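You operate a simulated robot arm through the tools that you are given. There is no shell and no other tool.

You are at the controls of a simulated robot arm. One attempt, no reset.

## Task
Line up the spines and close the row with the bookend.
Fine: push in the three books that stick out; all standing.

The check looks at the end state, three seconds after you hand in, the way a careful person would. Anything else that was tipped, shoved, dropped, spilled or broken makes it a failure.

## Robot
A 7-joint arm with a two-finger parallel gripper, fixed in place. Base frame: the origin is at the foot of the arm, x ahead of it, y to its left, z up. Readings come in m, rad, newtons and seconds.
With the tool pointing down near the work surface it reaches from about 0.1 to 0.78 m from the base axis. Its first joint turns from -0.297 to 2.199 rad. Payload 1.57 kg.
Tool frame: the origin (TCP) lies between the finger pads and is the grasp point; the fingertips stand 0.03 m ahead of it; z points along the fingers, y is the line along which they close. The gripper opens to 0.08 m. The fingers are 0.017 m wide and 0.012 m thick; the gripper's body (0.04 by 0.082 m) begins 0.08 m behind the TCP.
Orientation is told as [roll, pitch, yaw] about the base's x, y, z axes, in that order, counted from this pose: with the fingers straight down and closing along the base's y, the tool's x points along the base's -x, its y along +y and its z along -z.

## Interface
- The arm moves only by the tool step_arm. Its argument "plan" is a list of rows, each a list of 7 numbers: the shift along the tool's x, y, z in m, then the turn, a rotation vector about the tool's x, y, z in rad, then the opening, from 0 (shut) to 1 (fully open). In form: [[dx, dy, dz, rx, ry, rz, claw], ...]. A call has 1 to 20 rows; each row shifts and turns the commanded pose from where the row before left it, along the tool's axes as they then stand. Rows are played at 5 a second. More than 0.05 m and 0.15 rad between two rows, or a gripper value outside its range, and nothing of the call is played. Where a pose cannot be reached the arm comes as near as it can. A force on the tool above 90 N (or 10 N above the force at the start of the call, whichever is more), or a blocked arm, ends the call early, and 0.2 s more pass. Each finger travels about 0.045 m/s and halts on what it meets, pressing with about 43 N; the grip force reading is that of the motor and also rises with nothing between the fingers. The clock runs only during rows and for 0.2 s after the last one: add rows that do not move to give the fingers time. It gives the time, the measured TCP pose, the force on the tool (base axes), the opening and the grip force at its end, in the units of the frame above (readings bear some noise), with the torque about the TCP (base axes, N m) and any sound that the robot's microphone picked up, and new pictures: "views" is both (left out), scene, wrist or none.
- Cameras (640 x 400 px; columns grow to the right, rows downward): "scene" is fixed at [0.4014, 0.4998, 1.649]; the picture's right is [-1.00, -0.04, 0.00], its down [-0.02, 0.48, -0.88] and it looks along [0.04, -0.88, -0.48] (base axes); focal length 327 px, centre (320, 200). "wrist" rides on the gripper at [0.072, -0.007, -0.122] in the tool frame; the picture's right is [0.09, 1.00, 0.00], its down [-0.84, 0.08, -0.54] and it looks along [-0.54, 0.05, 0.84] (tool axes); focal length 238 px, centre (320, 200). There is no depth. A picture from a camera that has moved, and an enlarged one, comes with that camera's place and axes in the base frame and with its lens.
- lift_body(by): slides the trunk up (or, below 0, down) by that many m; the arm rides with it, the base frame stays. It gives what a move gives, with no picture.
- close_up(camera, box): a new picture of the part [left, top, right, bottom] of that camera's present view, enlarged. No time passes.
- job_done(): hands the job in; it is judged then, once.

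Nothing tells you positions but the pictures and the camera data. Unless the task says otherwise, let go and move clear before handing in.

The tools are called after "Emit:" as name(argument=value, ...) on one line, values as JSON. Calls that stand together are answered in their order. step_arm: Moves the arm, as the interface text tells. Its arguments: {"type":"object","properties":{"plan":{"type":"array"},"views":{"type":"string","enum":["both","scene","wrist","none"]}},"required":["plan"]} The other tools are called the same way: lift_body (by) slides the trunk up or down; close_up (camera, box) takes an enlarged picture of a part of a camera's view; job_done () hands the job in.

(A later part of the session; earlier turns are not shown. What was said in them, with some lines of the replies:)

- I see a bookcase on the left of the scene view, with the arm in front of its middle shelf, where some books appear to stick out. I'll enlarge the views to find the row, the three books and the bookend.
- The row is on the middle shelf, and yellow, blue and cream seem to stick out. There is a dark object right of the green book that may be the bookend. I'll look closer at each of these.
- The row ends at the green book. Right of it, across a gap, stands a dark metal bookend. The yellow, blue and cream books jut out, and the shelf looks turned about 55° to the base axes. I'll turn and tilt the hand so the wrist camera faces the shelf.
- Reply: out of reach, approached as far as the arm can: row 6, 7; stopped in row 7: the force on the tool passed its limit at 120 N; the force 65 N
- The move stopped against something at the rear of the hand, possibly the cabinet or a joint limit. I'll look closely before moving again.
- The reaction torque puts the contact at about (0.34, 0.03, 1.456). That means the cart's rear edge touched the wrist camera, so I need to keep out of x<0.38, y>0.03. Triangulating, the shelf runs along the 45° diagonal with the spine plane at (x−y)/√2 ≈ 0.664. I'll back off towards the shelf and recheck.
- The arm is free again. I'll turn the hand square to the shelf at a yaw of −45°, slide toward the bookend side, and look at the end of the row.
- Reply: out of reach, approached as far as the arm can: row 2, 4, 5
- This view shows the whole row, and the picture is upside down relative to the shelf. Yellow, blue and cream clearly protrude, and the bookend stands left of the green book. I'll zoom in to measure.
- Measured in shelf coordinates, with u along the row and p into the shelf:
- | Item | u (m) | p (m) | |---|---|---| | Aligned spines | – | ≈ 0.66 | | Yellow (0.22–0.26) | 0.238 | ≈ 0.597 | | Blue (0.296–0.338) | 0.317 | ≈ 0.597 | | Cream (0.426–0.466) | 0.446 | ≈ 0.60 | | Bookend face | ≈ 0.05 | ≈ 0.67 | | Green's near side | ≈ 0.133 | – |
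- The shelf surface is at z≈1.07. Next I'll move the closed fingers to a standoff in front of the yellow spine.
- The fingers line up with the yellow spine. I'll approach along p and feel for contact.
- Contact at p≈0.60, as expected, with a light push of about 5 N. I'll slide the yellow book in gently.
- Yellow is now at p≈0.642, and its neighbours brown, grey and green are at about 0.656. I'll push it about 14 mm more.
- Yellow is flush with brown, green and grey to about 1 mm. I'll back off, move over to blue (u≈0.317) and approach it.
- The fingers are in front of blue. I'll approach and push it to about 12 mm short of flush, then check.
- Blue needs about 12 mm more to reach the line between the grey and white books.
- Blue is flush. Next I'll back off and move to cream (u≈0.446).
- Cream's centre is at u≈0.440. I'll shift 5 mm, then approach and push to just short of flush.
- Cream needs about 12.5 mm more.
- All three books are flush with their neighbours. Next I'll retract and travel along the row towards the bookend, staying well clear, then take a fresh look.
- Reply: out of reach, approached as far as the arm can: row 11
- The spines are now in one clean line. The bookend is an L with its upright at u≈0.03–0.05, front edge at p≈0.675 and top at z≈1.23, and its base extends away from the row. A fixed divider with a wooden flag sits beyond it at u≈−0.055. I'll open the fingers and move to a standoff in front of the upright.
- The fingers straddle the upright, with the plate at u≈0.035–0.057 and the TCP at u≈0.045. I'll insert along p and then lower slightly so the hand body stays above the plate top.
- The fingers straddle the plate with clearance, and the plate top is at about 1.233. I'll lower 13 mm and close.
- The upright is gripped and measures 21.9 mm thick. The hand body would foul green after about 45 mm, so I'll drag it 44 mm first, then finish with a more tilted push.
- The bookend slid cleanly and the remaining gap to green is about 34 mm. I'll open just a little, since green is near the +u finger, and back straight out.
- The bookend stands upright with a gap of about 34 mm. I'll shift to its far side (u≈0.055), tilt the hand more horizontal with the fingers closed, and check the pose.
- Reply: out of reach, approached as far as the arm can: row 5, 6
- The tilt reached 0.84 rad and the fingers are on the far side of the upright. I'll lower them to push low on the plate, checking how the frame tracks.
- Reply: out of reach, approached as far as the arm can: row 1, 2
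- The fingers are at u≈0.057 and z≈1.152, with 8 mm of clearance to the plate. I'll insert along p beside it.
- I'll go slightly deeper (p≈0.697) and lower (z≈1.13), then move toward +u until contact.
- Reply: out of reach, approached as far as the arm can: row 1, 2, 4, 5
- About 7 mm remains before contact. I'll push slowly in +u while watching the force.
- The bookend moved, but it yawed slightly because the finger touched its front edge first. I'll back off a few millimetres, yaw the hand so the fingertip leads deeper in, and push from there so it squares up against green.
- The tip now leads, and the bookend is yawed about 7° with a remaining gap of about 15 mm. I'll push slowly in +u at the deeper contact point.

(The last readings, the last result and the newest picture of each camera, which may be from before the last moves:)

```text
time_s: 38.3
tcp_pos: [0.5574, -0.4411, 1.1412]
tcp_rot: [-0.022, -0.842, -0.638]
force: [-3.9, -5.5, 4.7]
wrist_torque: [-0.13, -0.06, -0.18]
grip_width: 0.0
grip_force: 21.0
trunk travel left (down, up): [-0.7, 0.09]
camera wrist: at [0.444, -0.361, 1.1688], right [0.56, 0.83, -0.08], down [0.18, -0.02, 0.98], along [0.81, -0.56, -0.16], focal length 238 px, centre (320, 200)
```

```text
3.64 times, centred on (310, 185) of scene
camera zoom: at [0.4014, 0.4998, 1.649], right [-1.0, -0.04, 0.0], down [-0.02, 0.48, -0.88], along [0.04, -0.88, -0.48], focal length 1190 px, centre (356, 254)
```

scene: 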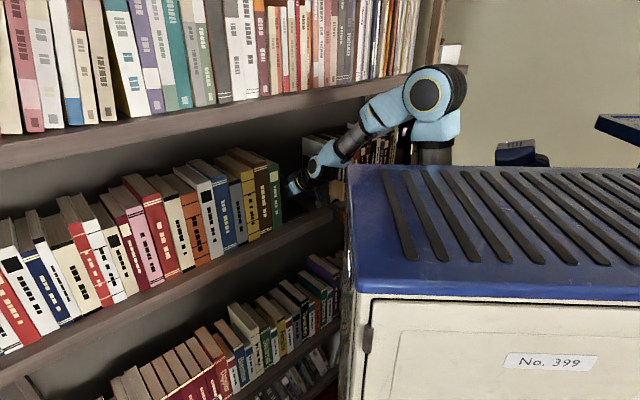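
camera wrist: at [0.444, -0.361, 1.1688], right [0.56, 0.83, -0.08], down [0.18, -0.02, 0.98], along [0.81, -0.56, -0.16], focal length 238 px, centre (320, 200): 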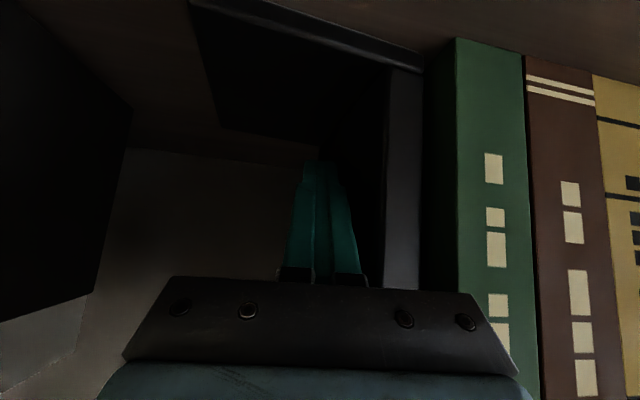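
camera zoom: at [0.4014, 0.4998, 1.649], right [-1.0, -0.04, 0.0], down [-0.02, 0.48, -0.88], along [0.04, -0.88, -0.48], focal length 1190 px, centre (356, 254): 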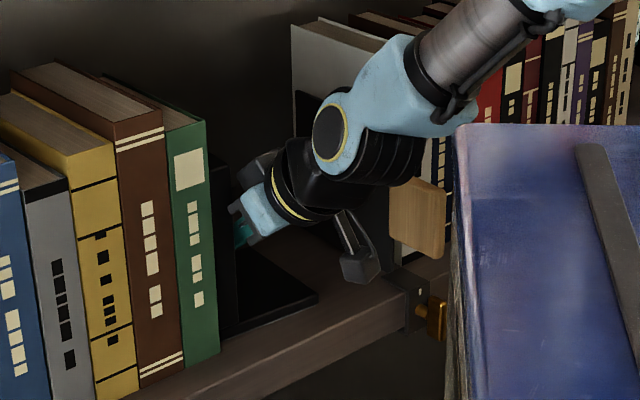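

It's moving smoothly, with about 9 mm left at the front edge. Continuing gently.

Emit:
step_arm(plan=[[-0.0003, 0.003, 0.0003, 0, 0, 0, 0], [-0.0003, 0.003, 0.0003, 0, 0, 0, 0], [-0.0003, 0.003, 0.0003, 0, 0, 0, 0], [0, 0, 0, 0, 0, 0, 0]])

Emit:
close_up(camera="wrist", box=[220, 0, 520, 200])

Emit:
close_up(camera="scene", box=[250, 130, 370, 240])

```text
time_s: 39.3
tcp_pos: [0.5657, -0.4335, 1.1415]
tcp_rot: [-0.022, -0.84, -0.636]
force: [-4.4, -2.4, 0.6]
wrist_torque: [-0.06, 0.08, -0.12]
grip_width: 0.0
grip_force: 20.9
trunk travel left (down, up): [-0.7, 0.09]
camera wrist: at [0.4512, -0.3533, 1.1687], right [0.55, 0.83, -0.08], down [0.18, -0.02, 0.98], along [0.81, -0.56, -0.16], focal length 238 px, centre (320, 200)
```

scene: 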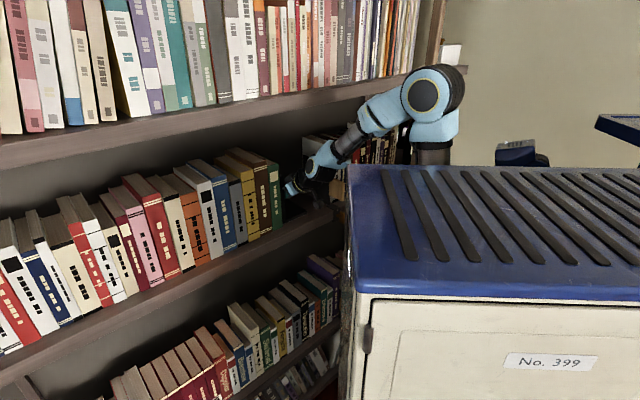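
wrist: 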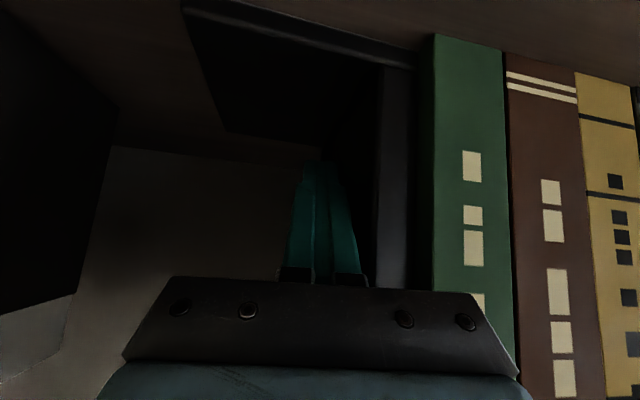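

```text
2.00 times, centred on (370, 100) of wrist
camera zoom: at [0.4512, -0.3533, 1.1687], right [0.55, 0.83, -0.08], down [0.18, -0.02, 0.98], along [0.81, -0.56, -0.16], focal length 477 px, centre (220, 400)
```

zoom: 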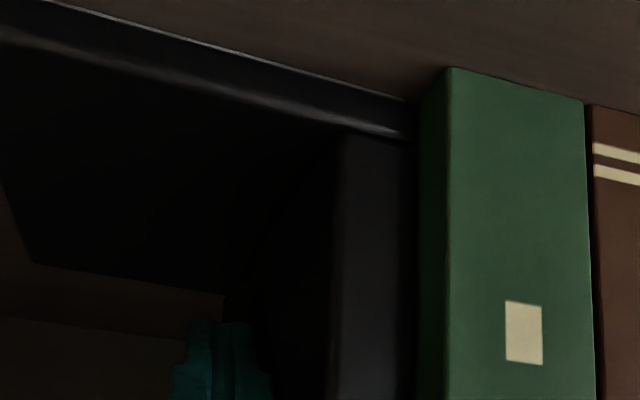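

```text
3.64 times, centred on (310, 185) of scene
camera zoom: at [0.4014, 0.4998, 1.649], right [-1.0, -0.04, 0.0], down [-0.02, 0.48, -0.88], along [0.04, -0.88, -0.48], focal length 1190 px, centre (356, 254)
```

zoom: 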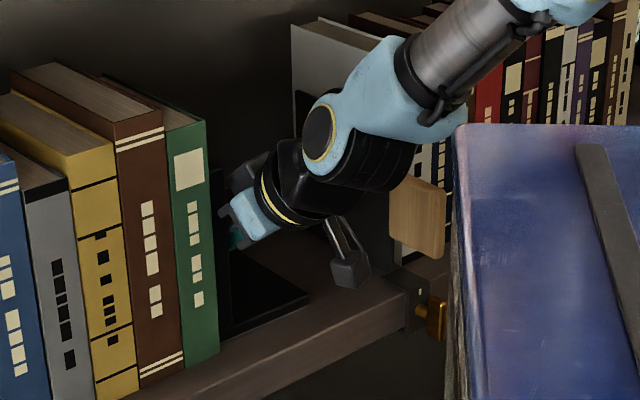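

The front edge is about 2 mm from green. I'll ease the hand out 4 mm so its body clears green's spine, then continue pushing in small steps to square the plate against it.

Emit:
step_arm(plan=[[0.0027, 0.0006, -0.003, 0, 0, 0, 0], [-0.0003, 0.003, 0.0003, 0, 0, 0, 0], [-0.0002, 0.002, 0.0002, 0, 0, 0, 0], [0, 0, 0, 0, 0, 0, 0]])

Emit:
close_up(camera="wrist", box=[220, 0, 520, 200])

Emit:
close_up(camera="scene", box=[250, 130, 370, 240])

```text
time_s: 40.3
tcp_pos: [0.5644, -0.4281, 1.1409]
tcp_rot: [-0.024, -0.841, -0.636]
force: [-8.5, -9.6, 3.1]
wrist_torque: [0.06, -0.13, -0.02]
grip_width: 0.0
grip_force: 21.0
trunk travel left (down, up): [-0.7, 0.09]
camera wrist: at [0.4505, -0.348, 1.1685], right [0.56, 0.83, -0.08], down [0.18, -0.02, 0.98], along [0.81, -0.56, -0.16], focal length 238 px, centre (320, 200)
```

scene: 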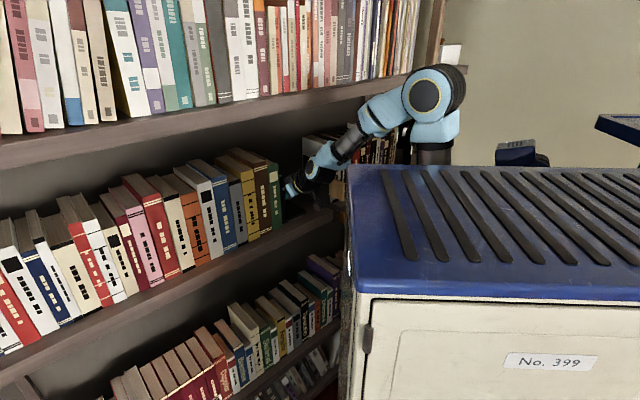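
wrist: 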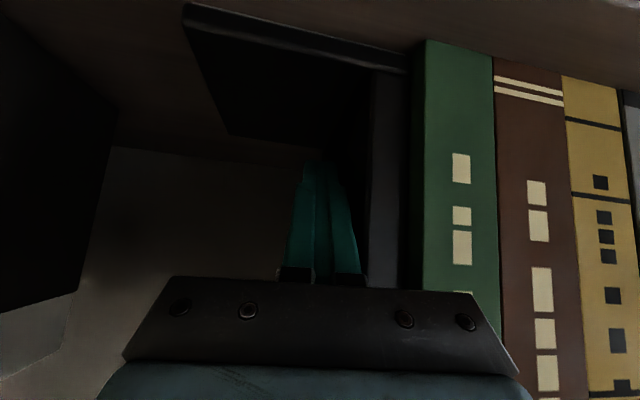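

```text
2.00 times, centred on (370, 100) of wrist
camera zoom: at [0.4505, -0.348, 1.1685], right [0.56, 0.83, -0.08], down [0.18, -0.02, 0.98], along [0.81, -0.56, -0.16], focal length 477 px, centre (220, 400)
```

zoom: 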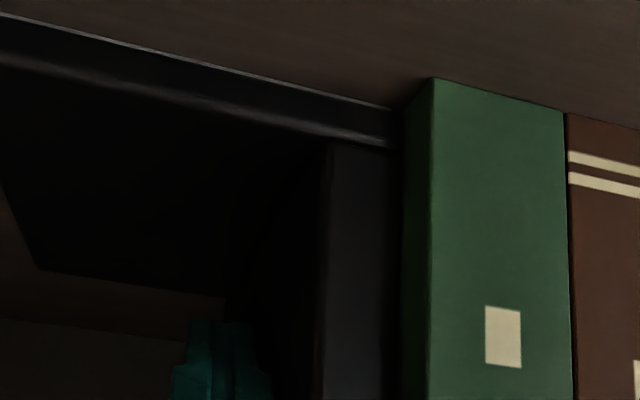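

```text
3.64 times, centred on (310, 185) of scene
camera zoom: at [0.4014, 0.4998, 1.649], right [-1.0, -0.04, 0.0], down [-0.02, 0.48, -0.88], along [0.04, -0.88, -0.48], focal length 1190 px, centre (356, 254)
```

zoom: 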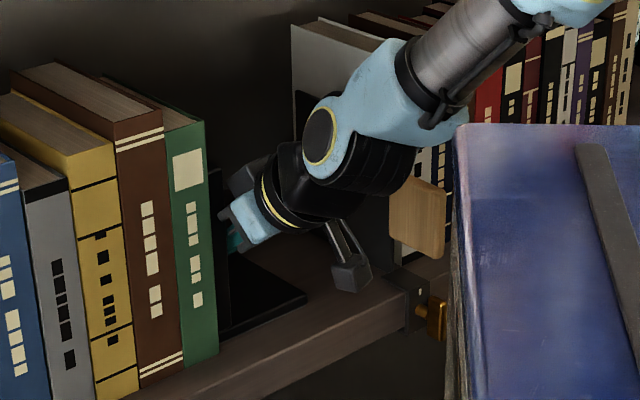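

The force rose to about 13 N in −u, so the plate is meeting green, and its base now looks parallel to the shelf. I'll nudge 2 mm more to confirm firm contact.

Emit:
step_arm(plan=[[-0.0001, 0.001, 0.0001, 0, 0, 0, 0], [-0.0001, 0.001, 0.0001, 0, 0, 0, 0], [0, 0, 0, 0, 0, 0, 0]])

Emit:
close_up(camera="scene", box=[210, 130, 350, 250])

```text
time_s: 41.1
tcp_pos: [0.5662, -0.4256, 1.1418]
tcp_rot: [-0.018, -0.84, -0.639]
force: [-15.4, -12.3, 0.2]
wrist_torque: [0.04, -0.08, -0.1]
grip_width: 0.0
grip_force: 20.8
trunk travel left (down, up): [-0.7, 0.09]
camera wrist: at [0.4518, -0.3469, 1.1687], right [0.56, 0.83, -0.08], down [0.18, -0.02, 0.98], along [0.81, -0.56, -0.16], focal length 238 px, centre (320, 200)
```

scene: 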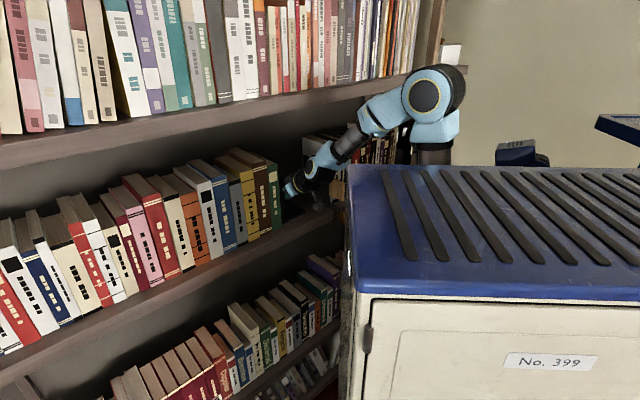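
wrist: 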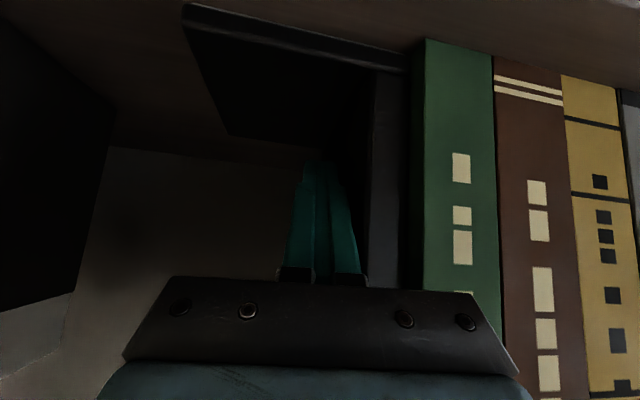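

```text
3.33 times, centred on (280, 190) of scene
camera zoom: at [0.4014, 0.4998, 1.649], right [-1.0, -0.04, 0.0], down [-0.02, 0.48, -0.88], along [0.04, -0.88, -0.48], focal length 1091 px, centre (453, 233)
```

zoom: 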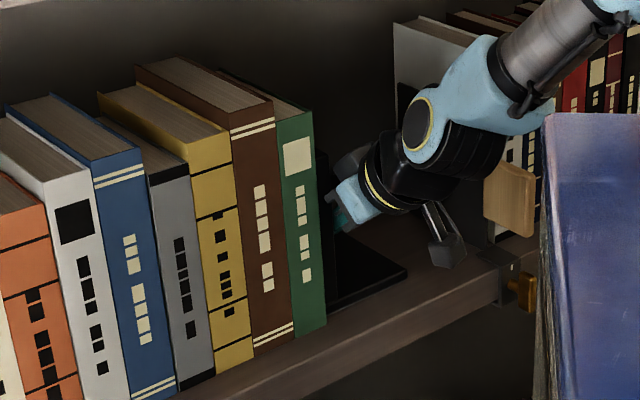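

Contact is firm at about 20 N. I'll release by backing off in −u, then withdraw straight out and inspect.

Emit:
step_arm(plan=[[0.0005, -0.005, -0.0006, 0, 0, 0, 0], [0.0005, -0.005, -0.0006, 0, 0, 0, 0], [0.0198, 0.0045, -0.0221, 0, 0, 0, 0], [0.0198, 0.0045, -0.0221, 0, 0, 0, 0], [0.0198, 0.0045, -0.0221, 0, 0, 0, 0], [0.0198, 0.0045, -0.0221, 0, 0, 0, 0], [0, 0, 0, 0, 0, 0, 0]])

Emit:
close_up(camera="scene", box=[210, 130, 350, 250])

Emit:
close_up(camera="wrist", box=[200, 60, 600, 300])

```text
time_s: 42.7
tcp_pos: [0.4915, -0.3536, 1.1548]
tcp_rot: [-0.023, -0.837, -0.636]
force: [0.5, 0.1, 0.9]
wrist_torque: [-0.02, -0.02, 0.0]
grip_width: 0.0
grip_force: 21.6
out of reach, approached as far as the arm can: row 6
trunk travel left (down, up): [-0.7, 0.09]
camera wrist: at [0.3779, -0.2751, 1.183], right [0.56, 0.83, -0.08], down [0.18, -0.02, 0.98], along [0.81, -0.56, -0.16], focal length 238 px, centre (320, 200)
```

scene: 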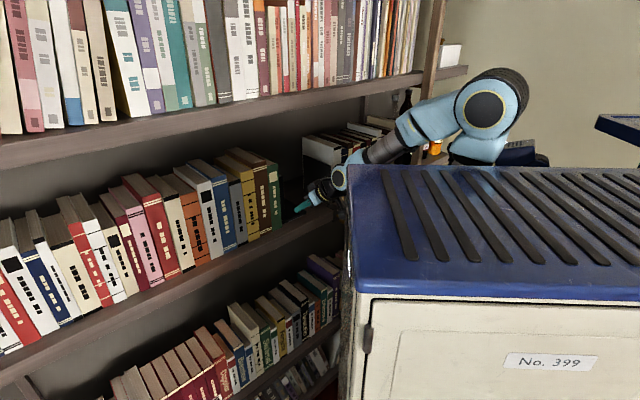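
wrist: 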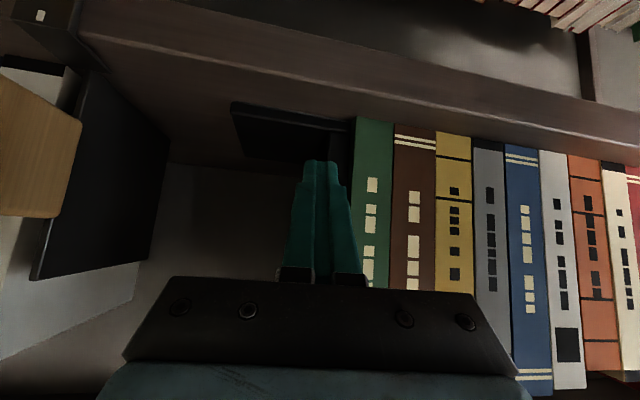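

```text
3.33 times, centred on (280, 190) of scene
camera zoom: at [0.4014, 0.4998, 1.649], right [-1.0, -0.04, 0.0], down [-0.02, 0.48, -0.88], along [0.04, -0.88, -0.48], focal length 1091 px, centre (453, 233)
```

zoom: 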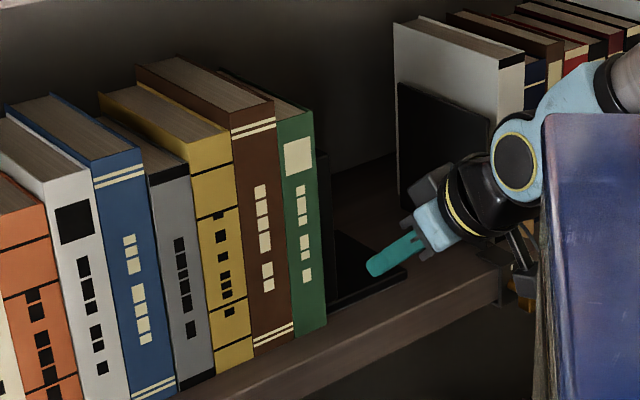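

```text
1.60 times, centred on (400, 180) of wrist
camera zoom: at [0.3779, -0.2751, 1.183], right [0.56, 0.83, -0.08], down [0.18, -0.02, 0.98], along [0.81, -0.56, -0.16], focal length 381 px, centre (192, 232)
```

zoom: 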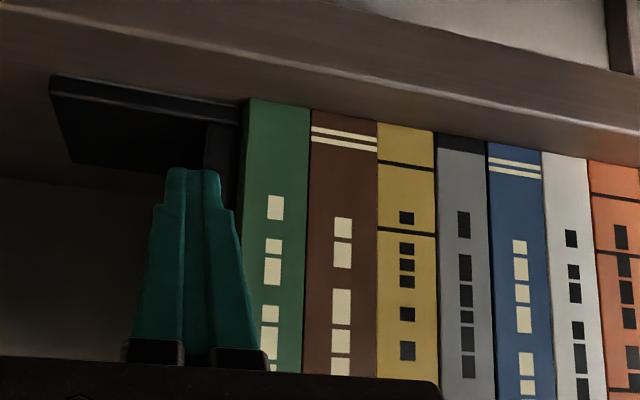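

The bookend is flush against green and the row is straight. I'll untilt the hand, rise clear, and take a final overview.

Emit:
step_arm(plan=[[0, 0, 0, 0, 0.13, 0, 0], [0, 0, 0, 0, 0.13, 0, 0], [0, 0, 0, 0, 0.13, 0, 0], [-0.0174, 0.01, -0.036, 0, 0, 0, 0], [-0.0174, 0.02, -0.036, 0, 0, 0, 0], [-0.0174, 0.02, -0.036, 0, 0, 0, 0], [-0.0174, 0.02, -0.036, 0, 0, 0, 0], [0, 0, 0, 0, 0, 0, 0], [0, 0, 0, 0, 0, 0, 0]])

Emit:
close_up(camera="scene", box=[230, 130, 350, 240])

Emit:
close_up(camera="scene", box=[0, 140, 290, 340])

Emit:
close_up(camera="wrist", box=[160, 60, 640, 300])

```text
time_s: 44.7
tcp_pos: [0.542, -0.2973, 1.3151]
tcp_rot: [-0.017, -0.451, -0.647]
force: [0.3, -0.2, 1.1]
wrist_torque: [0.01, 0.0, 0.0]
grip_width: 0.0
grip_force: 21.1
trunk travel left (down, up): [-0.7, 0.09]
camera wrist: at [0.4447, -0.2301, 1.3919], right [0.54, 0.84, -0.06], down [0.47, -0.24, 0.85], along [0.7, -0.48, -0.52], focal length 238 px, centre (320, 200)
```

scene: 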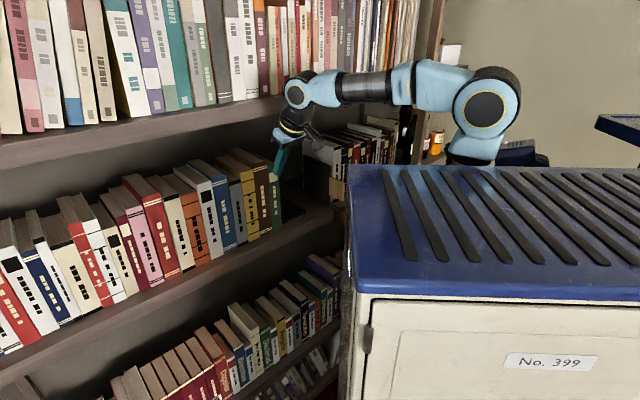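
wrist: 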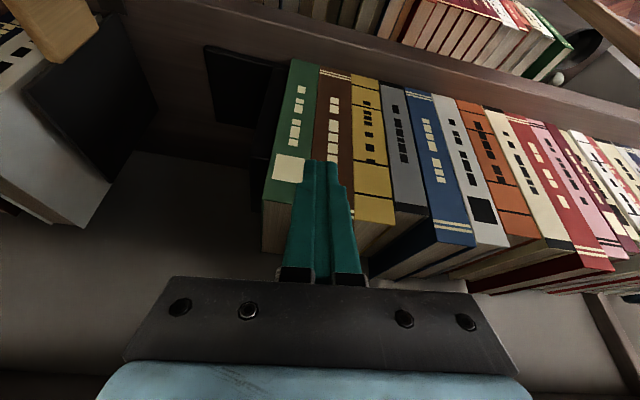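

```text
3.64 times, centred on (290, 185) of scene
camera zoom: at [0.4014, 0.4998, 1.649], right [-1.0, -0.04, 0.0], down [-0.02, 0.48, -0.88], along [0.04, -0.88, -0.48], focal length 1190 px, centre (429, 254)
```

zoom: 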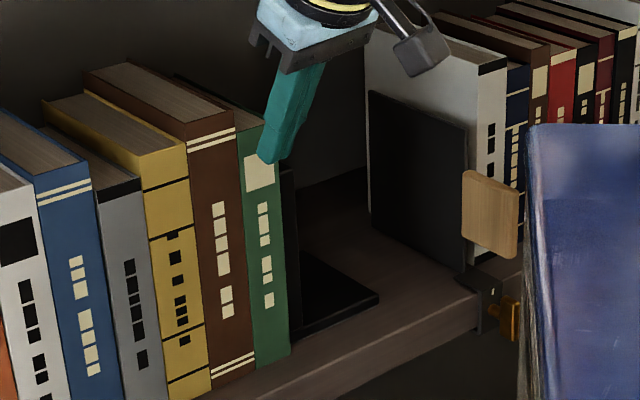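

```text
2.00 times, centred on (145, 240) of scene
camera zoom: at [0.4014, 0.4998, 1.649], right [-1.0, -0.04, 0.0], down [-0.02, 0.48, -0.88], along [0.04, -0.88, -0.48], focal length 654 px, centre (670, 120)
```

zoom: 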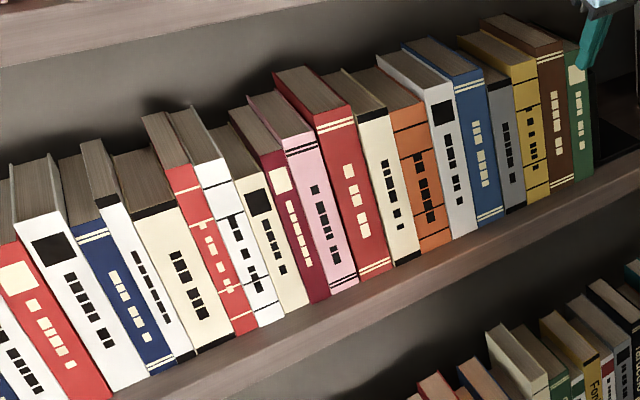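

```text
1.33 times, centred on (400, 180) of wrist
camera zoom: at [0.4447, -0.2301, 1.3919], right [0.54, 0.84, -0.06], down [0.47, -0.24, 0.85], along [0.7, -0.48, -0.52], focal length 318 px, centre (213, 227)
```

zoom: 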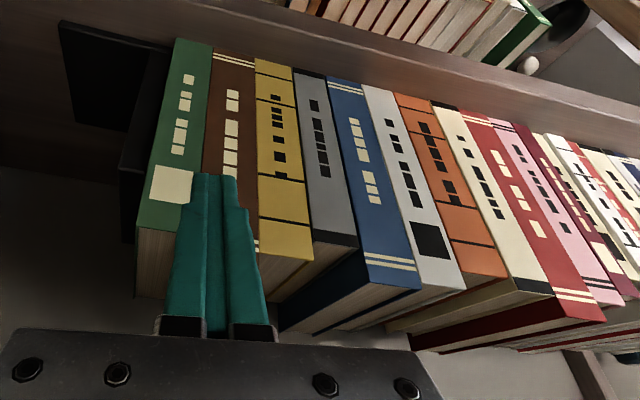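

Everything stands, the spines are in one line, and the bookend is tight against green. I'll back the hand off a little more before handing in.

Emit:
step_arm(plan=[[0.027, 0, -0.013, 0, 0, 0, 0], [0.027, 0, -0.013, 0, 0, 0, 0], [0, 0, 0, 0, 0, 0, 0]])

Emit:
close_up(camera="wrist", box=[100, 60, 640, 300])

```text
time_s: 45.5
tcp_pos: [0.4995, -0.269, 1.3138]
tcp_rot: [-0.018, -0.45, -0.647]
force: [-0.9, -0.1, 0.6]
wrist_torque: [0.01, 0.0, -0.04]
grip_width: 0.0
grip_force: 21.3
out of reach, approached as far as the arm can: row 2
trunk travel left (down, up): [-0.7, 0.09]
camera wrist: at [0.4035, -0.2012, 1.3924], right [0.54, 0.84, -0.06], down [0.47, -0.24, 0.85], along [0.7, -0.48, -0.52], focal length 238 px, centre (320, 200)
```

scene: 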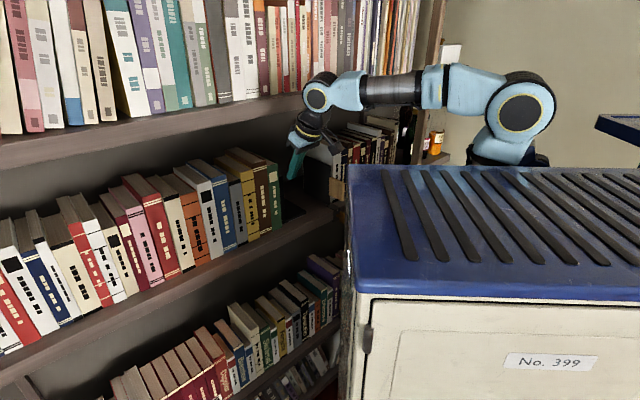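
wrist: 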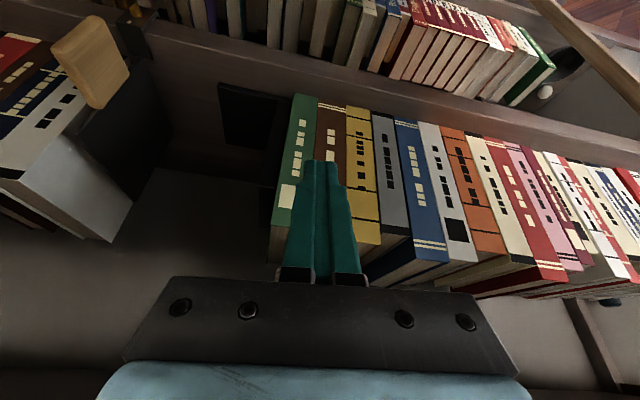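

```text
1.19 times, centred on (370, 180) of wrist
camera zoom: at [0.4035, -0.2012, 1.3924], right [0.54, 0.84, -0.06], down [0.47, -0.24, 0.85], along [0.7, -0.48, -0.52], focal length 282 px, centre (261, 224)
```

zoom: 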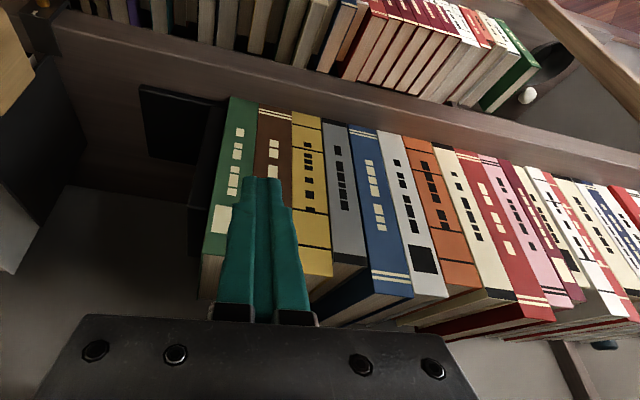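

The spines form one straight line, every book is standing, and the bookend is tight against the green book. The hand is clear of the shelf, so I'm handing in.

Emit:
job_done()

```text
The job is handed in.
```

The job is handed in. The yellow, blue and cream books are pushed in flush with their neighbours, to within about 1–2 mm by the camera views. The bookend is closed up against the green book at the end of the row, and every book is standing.

- **Cart contact:** Early on, while I was turning the hand, the wrist camera bumped the rear edge of the cart. The force limit stopped the move at 120 N. I saw no sign that the cart moved, but I didn't check it closely.
- **Bookend:** It turned about 7° partway through the push, then squared up against the green book. Its front edge sits about 15–20 mm behind the line of the spines.

I touched nothing else on the shelf. The fingers ended closed and empty, clear of the row.
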